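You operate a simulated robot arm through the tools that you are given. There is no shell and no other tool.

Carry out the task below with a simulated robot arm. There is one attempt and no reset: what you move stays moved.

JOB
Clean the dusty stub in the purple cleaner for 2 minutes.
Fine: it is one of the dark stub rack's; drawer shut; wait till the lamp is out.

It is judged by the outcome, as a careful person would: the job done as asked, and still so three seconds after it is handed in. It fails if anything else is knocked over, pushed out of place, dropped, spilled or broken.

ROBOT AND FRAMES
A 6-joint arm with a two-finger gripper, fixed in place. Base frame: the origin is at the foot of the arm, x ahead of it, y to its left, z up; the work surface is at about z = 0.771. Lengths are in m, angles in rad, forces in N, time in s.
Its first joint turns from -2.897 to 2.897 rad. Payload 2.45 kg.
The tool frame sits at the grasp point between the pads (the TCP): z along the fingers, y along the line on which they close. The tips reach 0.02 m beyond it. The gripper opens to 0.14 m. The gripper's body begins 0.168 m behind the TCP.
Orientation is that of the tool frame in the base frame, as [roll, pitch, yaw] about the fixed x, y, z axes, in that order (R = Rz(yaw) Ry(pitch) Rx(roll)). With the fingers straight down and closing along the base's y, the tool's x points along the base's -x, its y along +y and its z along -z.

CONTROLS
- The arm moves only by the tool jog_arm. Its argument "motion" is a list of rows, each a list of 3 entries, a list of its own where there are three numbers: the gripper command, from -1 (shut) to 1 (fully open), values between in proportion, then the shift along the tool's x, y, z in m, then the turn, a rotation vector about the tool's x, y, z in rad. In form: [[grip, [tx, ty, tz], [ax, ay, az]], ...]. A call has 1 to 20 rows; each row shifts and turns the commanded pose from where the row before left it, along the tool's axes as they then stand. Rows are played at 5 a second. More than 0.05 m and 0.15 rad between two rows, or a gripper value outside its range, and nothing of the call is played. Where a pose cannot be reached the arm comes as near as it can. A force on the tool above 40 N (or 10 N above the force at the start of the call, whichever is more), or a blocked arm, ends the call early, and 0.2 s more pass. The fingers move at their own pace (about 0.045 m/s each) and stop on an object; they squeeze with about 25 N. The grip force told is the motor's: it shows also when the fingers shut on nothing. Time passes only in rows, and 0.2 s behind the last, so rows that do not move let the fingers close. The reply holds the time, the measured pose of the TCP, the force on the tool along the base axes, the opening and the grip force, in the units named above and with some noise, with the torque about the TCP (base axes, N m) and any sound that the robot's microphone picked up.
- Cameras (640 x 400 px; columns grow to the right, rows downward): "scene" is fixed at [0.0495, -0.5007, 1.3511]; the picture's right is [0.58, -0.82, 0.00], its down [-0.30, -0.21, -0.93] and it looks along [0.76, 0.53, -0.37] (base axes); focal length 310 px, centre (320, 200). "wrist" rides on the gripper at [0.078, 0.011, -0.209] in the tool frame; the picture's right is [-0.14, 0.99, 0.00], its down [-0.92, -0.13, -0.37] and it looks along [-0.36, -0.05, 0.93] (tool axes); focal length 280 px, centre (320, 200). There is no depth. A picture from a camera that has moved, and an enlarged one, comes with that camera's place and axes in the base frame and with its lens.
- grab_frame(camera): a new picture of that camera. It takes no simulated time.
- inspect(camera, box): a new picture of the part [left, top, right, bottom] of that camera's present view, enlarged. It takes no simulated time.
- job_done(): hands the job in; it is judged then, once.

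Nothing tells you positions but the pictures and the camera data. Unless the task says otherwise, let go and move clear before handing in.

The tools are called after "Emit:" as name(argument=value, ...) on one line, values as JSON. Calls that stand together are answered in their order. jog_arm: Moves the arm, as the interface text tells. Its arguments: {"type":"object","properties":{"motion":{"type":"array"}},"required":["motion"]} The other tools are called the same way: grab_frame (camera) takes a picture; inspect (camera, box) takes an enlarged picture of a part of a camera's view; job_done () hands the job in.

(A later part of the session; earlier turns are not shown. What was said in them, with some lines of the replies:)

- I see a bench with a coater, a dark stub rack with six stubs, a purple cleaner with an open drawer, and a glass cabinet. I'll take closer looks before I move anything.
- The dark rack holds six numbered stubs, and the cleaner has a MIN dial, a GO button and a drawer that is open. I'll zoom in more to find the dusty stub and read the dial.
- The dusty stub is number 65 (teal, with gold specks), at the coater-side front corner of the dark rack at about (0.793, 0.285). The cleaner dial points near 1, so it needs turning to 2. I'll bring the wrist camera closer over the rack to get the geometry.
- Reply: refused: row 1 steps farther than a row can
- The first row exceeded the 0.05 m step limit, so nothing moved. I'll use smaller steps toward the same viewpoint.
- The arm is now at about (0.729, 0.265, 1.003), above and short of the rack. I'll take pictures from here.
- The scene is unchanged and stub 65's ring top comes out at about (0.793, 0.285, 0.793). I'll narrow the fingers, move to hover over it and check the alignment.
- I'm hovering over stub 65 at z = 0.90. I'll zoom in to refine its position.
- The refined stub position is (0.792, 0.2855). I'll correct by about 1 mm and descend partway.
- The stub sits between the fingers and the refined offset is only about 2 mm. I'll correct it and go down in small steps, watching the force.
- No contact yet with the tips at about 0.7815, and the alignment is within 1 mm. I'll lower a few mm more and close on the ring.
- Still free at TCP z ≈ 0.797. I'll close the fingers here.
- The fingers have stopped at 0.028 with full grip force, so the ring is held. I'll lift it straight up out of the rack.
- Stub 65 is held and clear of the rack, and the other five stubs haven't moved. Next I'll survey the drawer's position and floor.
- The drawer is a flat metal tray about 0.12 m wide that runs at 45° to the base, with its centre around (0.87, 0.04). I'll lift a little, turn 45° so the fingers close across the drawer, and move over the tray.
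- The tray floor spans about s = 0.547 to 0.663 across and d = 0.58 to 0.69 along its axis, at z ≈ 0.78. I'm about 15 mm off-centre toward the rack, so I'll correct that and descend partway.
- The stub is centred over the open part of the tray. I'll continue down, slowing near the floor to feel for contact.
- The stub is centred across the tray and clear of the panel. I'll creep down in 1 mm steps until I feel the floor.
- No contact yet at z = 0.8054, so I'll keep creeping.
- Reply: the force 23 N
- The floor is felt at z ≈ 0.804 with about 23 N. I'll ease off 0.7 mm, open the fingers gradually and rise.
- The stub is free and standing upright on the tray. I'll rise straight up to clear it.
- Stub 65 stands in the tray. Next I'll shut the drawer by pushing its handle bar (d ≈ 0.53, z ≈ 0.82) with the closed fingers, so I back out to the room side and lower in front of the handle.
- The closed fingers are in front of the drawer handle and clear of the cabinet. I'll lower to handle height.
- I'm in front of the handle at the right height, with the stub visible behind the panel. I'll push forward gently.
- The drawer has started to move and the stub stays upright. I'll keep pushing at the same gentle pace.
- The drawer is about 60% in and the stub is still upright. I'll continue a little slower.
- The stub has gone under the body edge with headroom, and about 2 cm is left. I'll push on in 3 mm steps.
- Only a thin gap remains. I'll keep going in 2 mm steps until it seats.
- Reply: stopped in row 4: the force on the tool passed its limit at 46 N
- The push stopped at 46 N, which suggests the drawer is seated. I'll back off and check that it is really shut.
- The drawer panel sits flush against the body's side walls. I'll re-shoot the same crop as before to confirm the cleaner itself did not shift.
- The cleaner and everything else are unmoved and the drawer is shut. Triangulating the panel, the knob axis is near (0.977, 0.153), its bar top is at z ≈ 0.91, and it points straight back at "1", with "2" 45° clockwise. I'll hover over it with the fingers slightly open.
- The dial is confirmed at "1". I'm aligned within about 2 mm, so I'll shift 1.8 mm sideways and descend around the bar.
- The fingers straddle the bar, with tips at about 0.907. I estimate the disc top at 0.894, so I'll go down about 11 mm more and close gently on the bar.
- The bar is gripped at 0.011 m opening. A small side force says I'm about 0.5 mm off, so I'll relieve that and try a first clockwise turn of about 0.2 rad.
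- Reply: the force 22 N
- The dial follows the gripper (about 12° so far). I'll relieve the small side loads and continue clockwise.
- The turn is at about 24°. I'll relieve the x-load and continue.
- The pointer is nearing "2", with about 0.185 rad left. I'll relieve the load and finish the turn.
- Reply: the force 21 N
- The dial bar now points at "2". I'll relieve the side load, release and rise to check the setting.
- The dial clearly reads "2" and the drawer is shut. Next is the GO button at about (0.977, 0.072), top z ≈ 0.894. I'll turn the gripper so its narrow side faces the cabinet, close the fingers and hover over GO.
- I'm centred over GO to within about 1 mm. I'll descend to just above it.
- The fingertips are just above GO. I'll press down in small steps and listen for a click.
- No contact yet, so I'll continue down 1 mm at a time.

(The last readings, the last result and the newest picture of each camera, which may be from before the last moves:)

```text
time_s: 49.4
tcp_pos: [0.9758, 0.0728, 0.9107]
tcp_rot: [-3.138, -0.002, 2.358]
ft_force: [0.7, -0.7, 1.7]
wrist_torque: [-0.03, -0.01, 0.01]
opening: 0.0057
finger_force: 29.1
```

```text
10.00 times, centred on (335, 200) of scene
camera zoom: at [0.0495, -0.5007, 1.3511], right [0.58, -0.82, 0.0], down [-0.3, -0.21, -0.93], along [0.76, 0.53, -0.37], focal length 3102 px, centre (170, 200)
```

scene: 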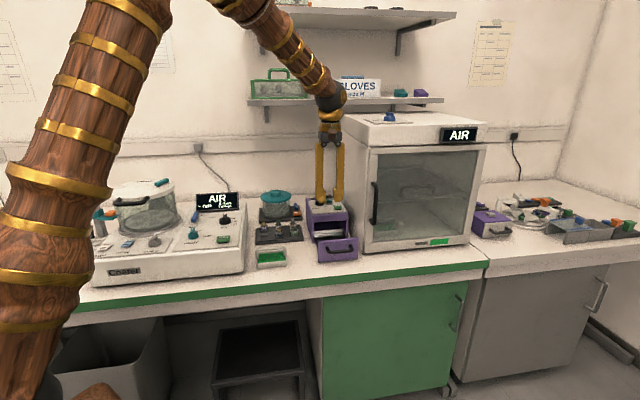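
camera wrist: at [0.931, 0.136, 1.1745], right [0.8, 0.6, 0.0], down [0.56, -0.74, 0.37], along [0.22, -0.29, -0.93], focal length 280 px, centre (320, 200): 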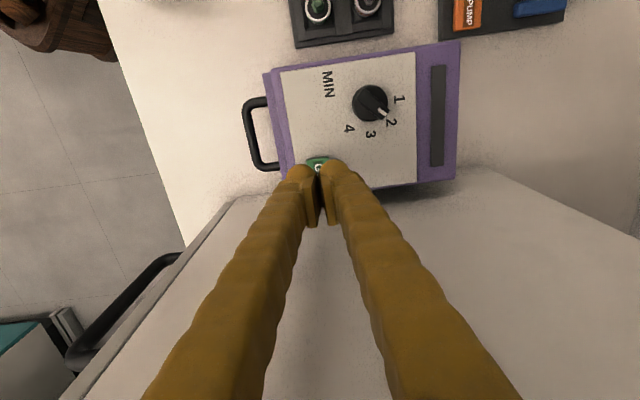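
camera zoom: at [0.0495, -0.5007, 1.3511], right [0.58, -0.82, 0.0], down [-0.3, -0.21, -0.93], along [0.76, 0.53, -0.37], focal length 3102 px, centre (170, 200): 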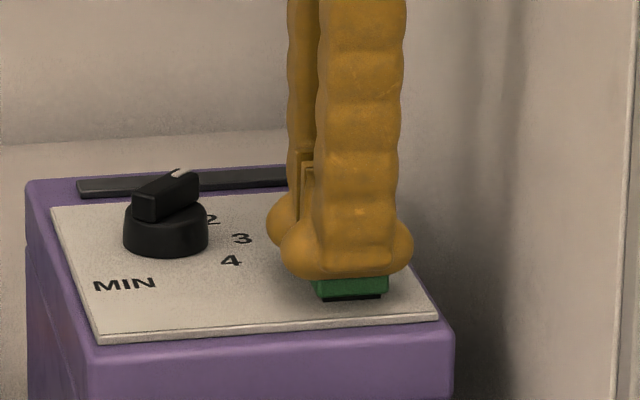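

The button is starting to go down. I'll press a bit further.

Emit:
jog_arm(motion=[[-1, [0, 0, 0.001], [0, 0, 0]], [-1, [0, 0, 0.001], [0, 0, 0]], [-1, [0, 0, 0], [0, 0, 0]]])

Emit:
inspect(camera="scene", box=[305, 180, 365, 220])

```text
time_s: 50.2
tcp_pos: [0.9761, 0.0726, 0.9087]
tcp_rot: [-3.138, -0.003, 2.358]
ft_force: [0.5, -0.9, 3.6]
wrist_torque: [-0.04, 0.02, -0.01]
opening: 0.006
finger_force: 29.2
heard: click
```

```text
10.00 times, centred on (335, 200) of scene
camera zoom: at [0.0495, -0.5007, 1.3511], right [0.58, -0.82, 0.0], down [-0.3, -0.21, -0.93], along [0.76, 0.53, -0.37], focal length 3102 px, centre (170, 200)
```

zoom: 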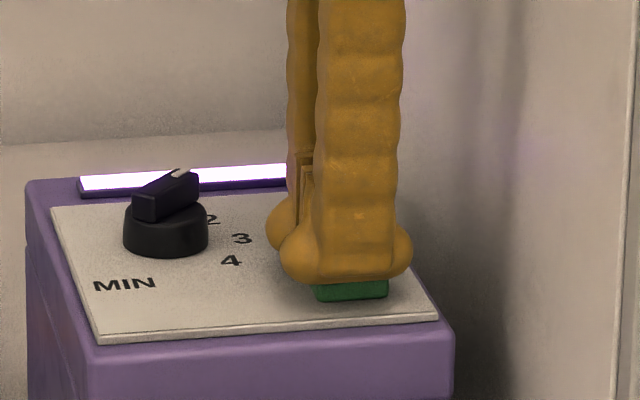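

I heard a click and the lamp is lit, so the 2-minute run has started at about t = 50 s. I'll rise off the button and move clear, then wait for the lamp to go out.

Emit:
jog_arm(motion=[[-1, [0, 0, -0.01], [0, 0, 0]], [-1, [0, 0, -0.03], [0, 0, 0]], [-1, [0, 0, -0.04], [0, 0, 0]], [-1, [0, 0, -0.04], [0, 0, 0]], [-1, [0.03, 0, -0.03], [0, 0, 0]], [-1, [0.03, 0, -0.03], [0, 0, 0]], [-1, [0.03, 0, -0.03], [0, 0, 0]], [-1, [0.04, 0, 0], [0, 0, 0]], [-1, [0.04, 0, 0], [0, 0, 0]], [-1, [0, 0, 0], [0, 0, 0]]])

Emit:
grab_frame(camera="scene")

Emit:
inspect(camera="scene", box=[240, 175, 375, 270])

```text
time_s: 52.4
tcp_pos: [0.8561, 0.1935, 1.1192]
tcp_rot: [-3.14, -0.002, 2.357]
ft_force: [-0.4, -0.6, -0.6]
wrist_torque: [-0.01, 0.02, 0.04]
opening: 0.0
finger_force: 29.7
```

```text
taken
```

scene: 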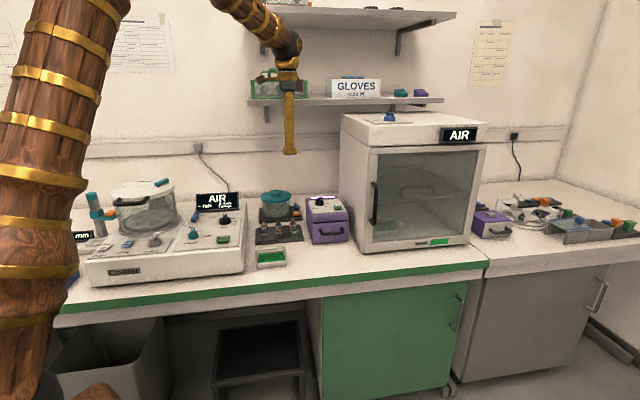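

```text
4.21 times, centred on (308, 222) of scene
camera zoom: at [0.0495, -0.5007, 1.3511], right [0.58, -0.82, 0.0], down [-0.3, -0.21, -0.93], along [0.76, 0.53, -0.37], focal length 1306 px, centre (373, 105)
```

zoom: 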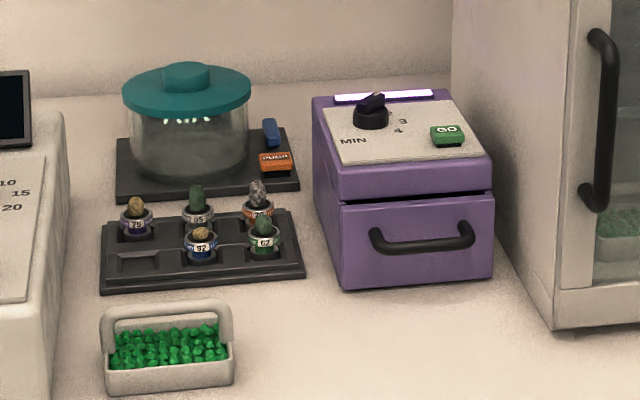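

The lamp is lit, the drawer is shut and everything else is undisturbed. I'll wait, with the arm clear, and check the lamp as time passes.

Emit:
jog_arm(motion=[[-0.8, [0, 0, 0], [0, 0, 0]], [-0.8, [0, 0, 0], [0, 0, 0]], [-0.8, [0, 0, 0], [0, 0, 0]], [-0.8, [0, 0, 0], [0, 0, 0]], [-0.8, [0, 0, 0], [0, 0, 0]], [-0.8, [0, 0, 0], [0, 0, 0]], [-0.8, [0, 0, 0], [0, 0, 0]], [-0.8, [0, 0, 0], [0, 0, 0]], [-0.8, [0, 0, 0], [0, 0, 0]], [-0.8, [0, 0, 0], [0, 0, 0]], [-0.8, [0, 0, 0], [0, 0, 0]], [-0.8, [0, 0, 0], [0, 0, 0]], [-0.8, [0, 0, 0], [0, 0, 0]], [-0.8, [0, 0, 0], [0, 0, 0]], [-0.8, [0, 0, 0], [0, 0, 0]], [-0.8, [0, 0, 0], [0, 0, 0]], [-0.8, [0, 0, 0], [0, 0, 0]], [-0.8, [0, 0, 0], [0, 0, 0]], [-0.8, [0, 0, 0], [0, 0, 0]], [-0.8, [0, 0, 0], [0, 0, 0]]])

Emit:
inspect(camera="scene", box=[295, 180, 375, 250])

```text
time_s: 56.6
tcp_pos: [0.8563, 0.1934, 1.12]
tcp_rot: [-3.14, -0.002, 2.357]
ft_force: [0.0, -0.5, 0.6]
wrist_torque: [0.0, 0.01, -0.02]
opening: 0.014
finger_force: 0.1
```

```text
5.71 times, centred on (335, 215) of scene
camera zoom: at [0.0495, -0.5007, 1.3511], right [0.58, -0.82, 0.0], down [-0.3, -0.21, -0.93], along [0.76, 0.53, -0.37], focal length 1772 px, centre (234, 114)
```

zoom: 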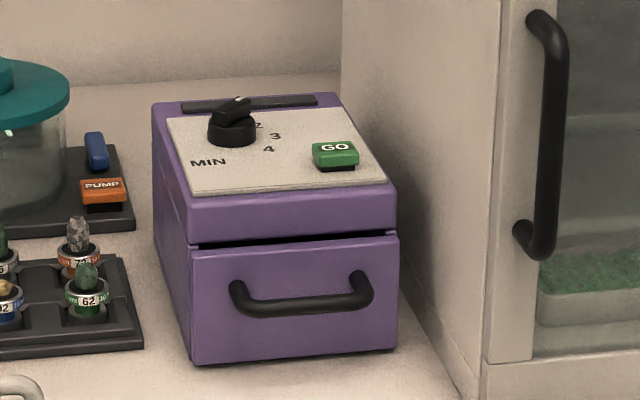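

The lamp is already out (it was lit at t = 52.4 s and dark by 56.6 s), so the timed run appears to be compressed. Before handing in, I'd like a non-contact peek through the slit above the drawer front, to confirm the stub is upright and clean. I'll turn and tilt the camera well clear of everything.

Emit:
jog_arm(motion=[[0.3, [0, 0, 0], [0, 0, -0.131]], [0.3, [0, 0, 0], [0, 0, -0.131]], [0.3, [0, 0, 0], [0, 0, -0.131]], [0.3, [0, 0, 0], [0, 0, -0.131]], [0.3, [0, 0, 0], [0, 0, -0.131]], [0.3, [0, 0, 0], [0, 0, -0.131]], [0.3, [0, 0, 0], [0, 0, -0.131]], [0.3, [0, 0, 0], [0, 0, -0.131]], [0.3, [0, 0, 0], [0, 0, -0.131]], [0.3, [0, 0, 0], [0, 0, -0.131]], [0.3, [0, 0, 0], [0, 0, -0.131]], [0.3, [0, 0, 0], [0, 0, -0.131]], [0.3, [0, 0, 0], [0, 0, 0]]])

Emit:
inspect(camera="scene", box=[240, 175, 375, 270])

```text
time_s: 59.4
tcp_pos: [0.8569, 0.1941, 1.119]
tcp_rot: [3.139, -0.004, -2.352]
ft_force: [0.2, -0.4, 0.2]
wrist_torque: [0.01, 0.0, 0.04]
opening: 0.0911
finger_force: 0.0
```

```text
4.21 times, centred on (308, 222) of scene
camera zoom: at [0.0495, -0.5007, 1.3511], right [0.58, -0.82, 0.0], down [-0.3, -0.21, -0.93], along [0.76, 0.53, -0.37], focal length 1306 px, centre (373, 105)
```

zoom: 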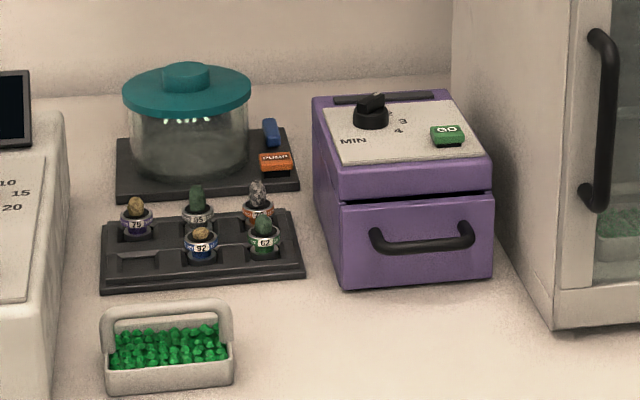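

The lamp stays dark and all is in place. I'll move to the peek position in front of the drawer, staying high and clear.

Emit:
jog_arm(motion=[[0.3, [0.0312, -0.0253, 0], [0, 0, 0]], [0.3, [0.0312, -0.0253, 0], [0, 0, 0]], [0.3, [0.0312, -0.0253, 0], [0, 0, 0]], [0.3, [0.0312, -0.0253, 0], [0, 0, 0]], [0.3, [0.0312, -0.0253, 0], [0, 0, 0]], [0.3, [0, 0, 0], [0, -0.125, 0]], [0.3, [0, 0, 0], [0, -0.125, 0]], [0.3, [0, 0, 0], [0, -0.125, 0]], [0.3, [0, 0, 0], [0, -0.125, 0]], [0.3, [0.0213, 0, 0.039], [0, 0, 0]], [0.3, [0.0213, 0, 0.039], [0, 0, 0]], [0.3, [0.0213, 0, 0.039], [0, 0, 0]], [0.3, [0, 0, 0], [0, 0, 0]]])

Emit:
grab_frame(camera="wrist")

Emit:
grab_frame(camera="scene")

```text
time_s: 62.2
tcp_pos: [0.835, -0.0062, 0.9846]
tcp_rot: [3.139, 0.497, -2.355]
ft_force: [-0.6, 0.2, 0.4]
wrist_torque: [-0.01, 0.0, 0.01]
opening: 0.091
finger_force: 0.0
```

```text
taken
camera wrist: at [0.7104, -0.1173, 1.1305], right [-0.62, 0.78, 0.07], down [0.54, 0.36, 0.76], along [0.57, 0.51, -0.64], focal length 280 px, centre (320, 200)
```

wrist: 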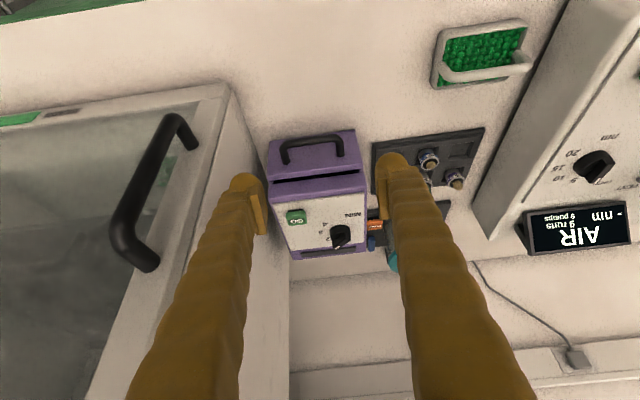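

```text
taken
```

scene: 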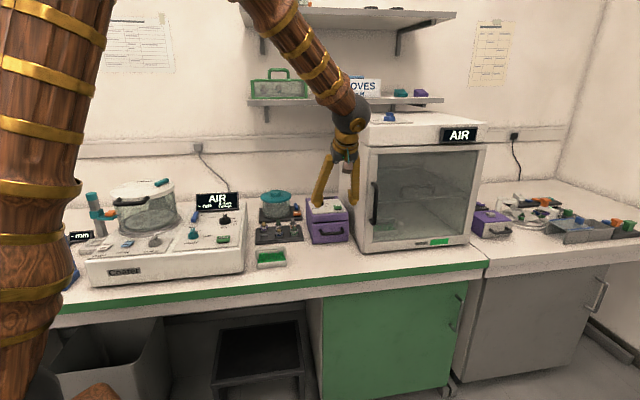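

Emit:
inspect(camera="wrist", box=[265, 160, 370, 215])

Emit:
inspect(camera="wrist", box=[300, 165, 345, 190])

```text
6.10 times, centred on (318, 188) of wrist
camera zoom: at [0.7104, -0.1173, 1.1305], right [-0.62, 0.78, 0.07], down [0.54, 0.36, 0.76], along [0.57, 0.51, -0.64], focal length 1709 px, centre (335, 276)
```

zoom: 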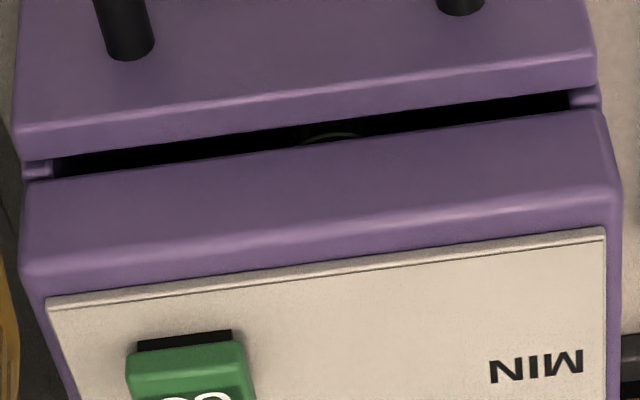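

```text
14.22 times, centred on (322, 178) of wrist
camera zoom: at [0.7104, -0.1173, 1.1305], right [-0.62, 0.78, 0.07], down [0.54, 0.36, 0.76], along [0.57, 0.51, -0.64], focal length 3988 px, centre (284, 520)
```

zoom: 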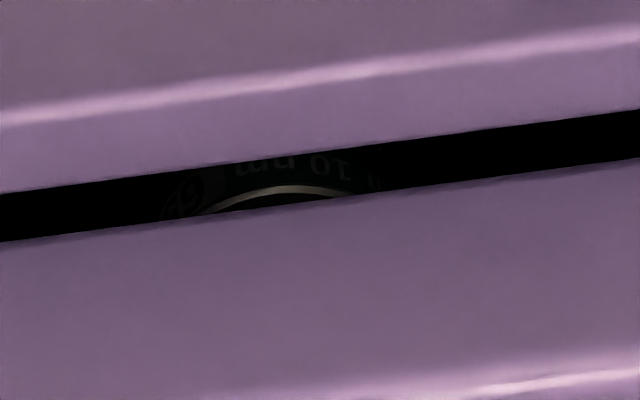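

The stub is visible inside, upright, with its ring's front edge showing. I'll lower about 4.5 cm to see across its top surface.

Emit:
jog_arm(motion=[[0.3, [0.0108, 0, 0.0197], [0, 0, 0]], [0.3, [0.0108, 0, 0.0197], [0, 0, 0]], [0.3, [0, 0, 0], [0, 0, 0]]])

Emit:
inspect(camera="wrist", box=[265, 175, 370, 235])

Emit:
inspect(camera="wrist", box=[300, 180, 345, 205])

```text
time_s: 63.0
tcp_pos: [0.8352, -0.0064, 0.9387]
tcp_rot: [3.14, 0.498, -2.354]
ft_force: [0.0, 0.3, 0.5]
wrist_torque: [0.01, 0.0, 0.02]
opening: 0.0911
finger_force: 0.0
```

```text
6.10 times, centred on (318, 205) of wrist
camera zoom: at [0.71, -0.1181, 1.0853], right [-0.62, 0.78, 0.07], down [0.54, 0.36, 0.76], along [0.57, 0.51, -0.64], focal length 1709 px, centre (335, 170)
```

zoom: 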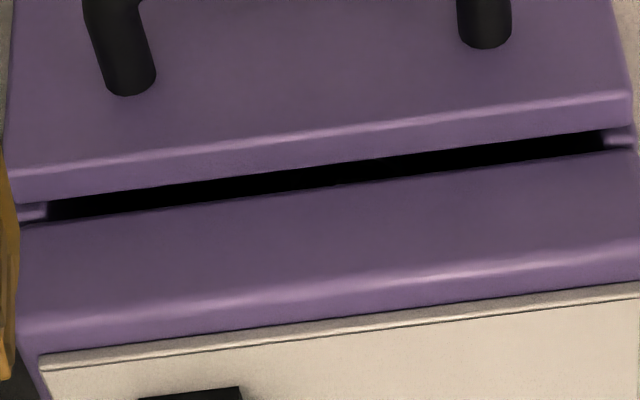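

```text
14.22 times, centred on (322, 192) of wrist
camera zoom: at [0.71, -0.1181, 1.0853], right [-0.62, 0.78, 0.07], down [0.54, 0.36, 0.76], along [0.57, 0.51, -0.64], focal length 3988 px, centre (284, 307)
```

zoom: 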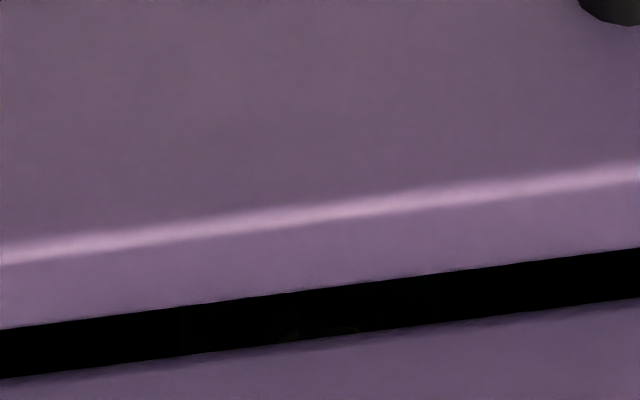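

This angle is too dark inside. I'll try an intermediate height.

Emit:
jog_arm(motion=[[0.3, [-0.012, 0, -0.0219], [0, 0, 0]], [0.3, [0, 0, 0], [0, 0, 0]]])

Emit:
inspect(camera="wrist", box=[306, 172, 338, 195])

Emit:
inspect(camera="wrist", box=[314, 178, 330, 190])

```text
time_s: 63.6
tcp_pos: [0.8349, -0.0078, 0.9638]
tcp_rot: [3.138, 0.497, -2.354]
ft_force: [0.0, 0.1, 0.3]
wrist_torque: [0.0, 0.0, -0.01]
opening: 0.091
finger_force: 0.0
```

```text
16.00 times, centred on (322, 184) of wrist
camera zoom: at [0.7101, -0.1183, 1.1105], right [-0.62, 0.78, 0.07], down [0.54, 0.36, 0.76], along [0.57, 0.51, -0.64], focal length 4486 px, centre (288, 464)
```

zoom: 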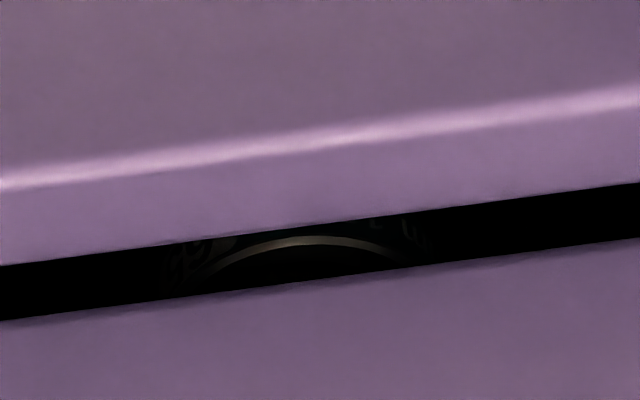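

```text
16.00 times, centred on (322, 184) of wrist
camera zoom: at [0.7101, -0.1183, 1.1105], right [-0.62, 0.78, 0.07], down [0.54, 0.36, 0.76], along [0.57, 0.51, -0.64], focal length 4486 px, centre (288, 456)
```

zoom: 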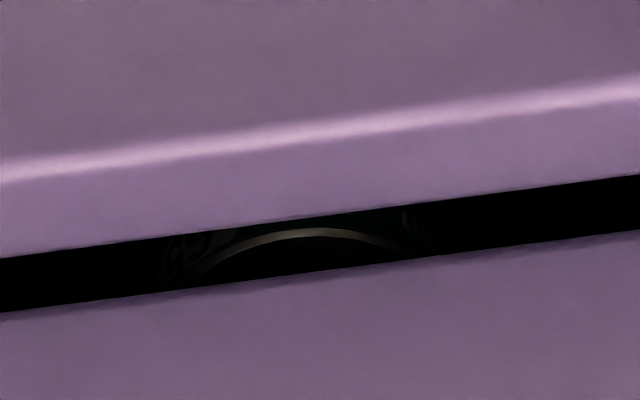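

Through the slit the stub stands upright, and the near part of its black tape, where specks had been before, shows none now. I'll raise the arm clear and do a final check.

Emit:
jog_arm(motion=[[0.3, [-0.0192, 0, -0.0351], [0, 0, 0]], [0.3, [-0.0192, 0, -0.0351], [0, 0, 0]], [0.3, [-0.0192, 0, -0.0351], [0, 0, 0]], [0.3, [-0.0192, 0, -0.0351], [0, 0, 0]], [0.3, [0.04, 0, 0], [0, 0, 0]], [0.3, [0.04, 0, 0], [0, 0, 0]], [0.3, [0, 0, 0], [0, 0, 0]], [0.3, [0, 0, 0], [0, 0, 0]]])

Emit:
grab_frame(camera="scene")

Emit:
inspect(camera="scene", box=[240, 175, 375, 270])

```text
time_s: 65.4
tcp_pos: [0.7859, -0.0585, 1.0863]
tcp_rot: [-3.142, 0.499, -2.354]
ft_force: [0.8, -0.1, -1.4]
wrist_torque: [0.0, -0.01, 0.02]
opening: 0.0909
finger_force: 0.1
```

```text
taken
```

scene: 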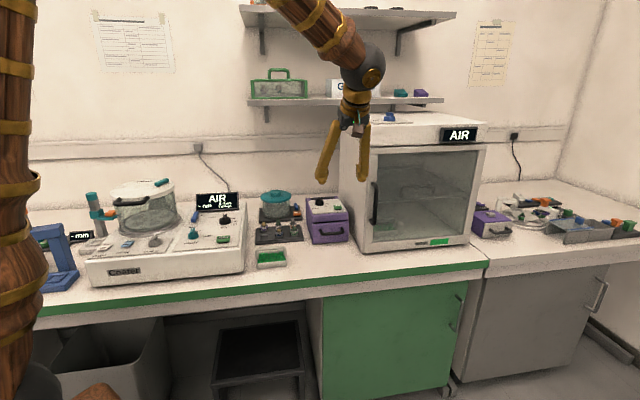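

```text
4.21 times, centred on (308, 222) of scene
camera zoom: at [0.0495, -0.5007, 1.3511], right [0.58, -0.82, 0.0], down [-0.3, -0.21, -0.93], along [0.76, 0.53, -0.37], focal length 1306 px, centre (373, 105)
```

zoom: 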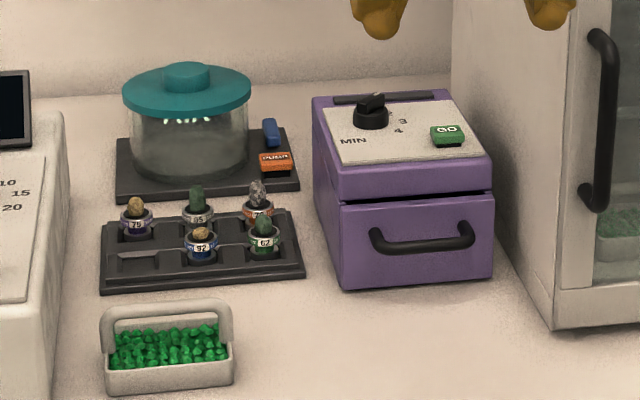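

The lamp is out, the dial is on 2, the drawer is shut with stub 65 inside, the other stubs and equipment are in place, and the arm is clear. I'm handing the job in.

Emit:
job_done()

```text
The job is handed in.
```

I put the dusty stub, number 65 from the dark rack, in the purple cleaner, shut the drawer and ran it with the dial on 2. The lamp has gone out, and I've handed the job in.

- **Run time:** The lamp was lit for less than about 6.5 s of simulated time, not a full 120 s. I took that to be the simulation shortening the 2 minutes, and handed in when the lamp went out, as you asked.
- **Stub:** I looked through the slit above the drawer front. The stub is upright, and the small part of its top I could see had no specks. The view was dark and partial, so I could not confirm the whole surface is clean.
- **Everything else:** The other five stubs, the cleaner and the nearby equipment did not move. The stub is still in the shut drawer, and the arm is clear.
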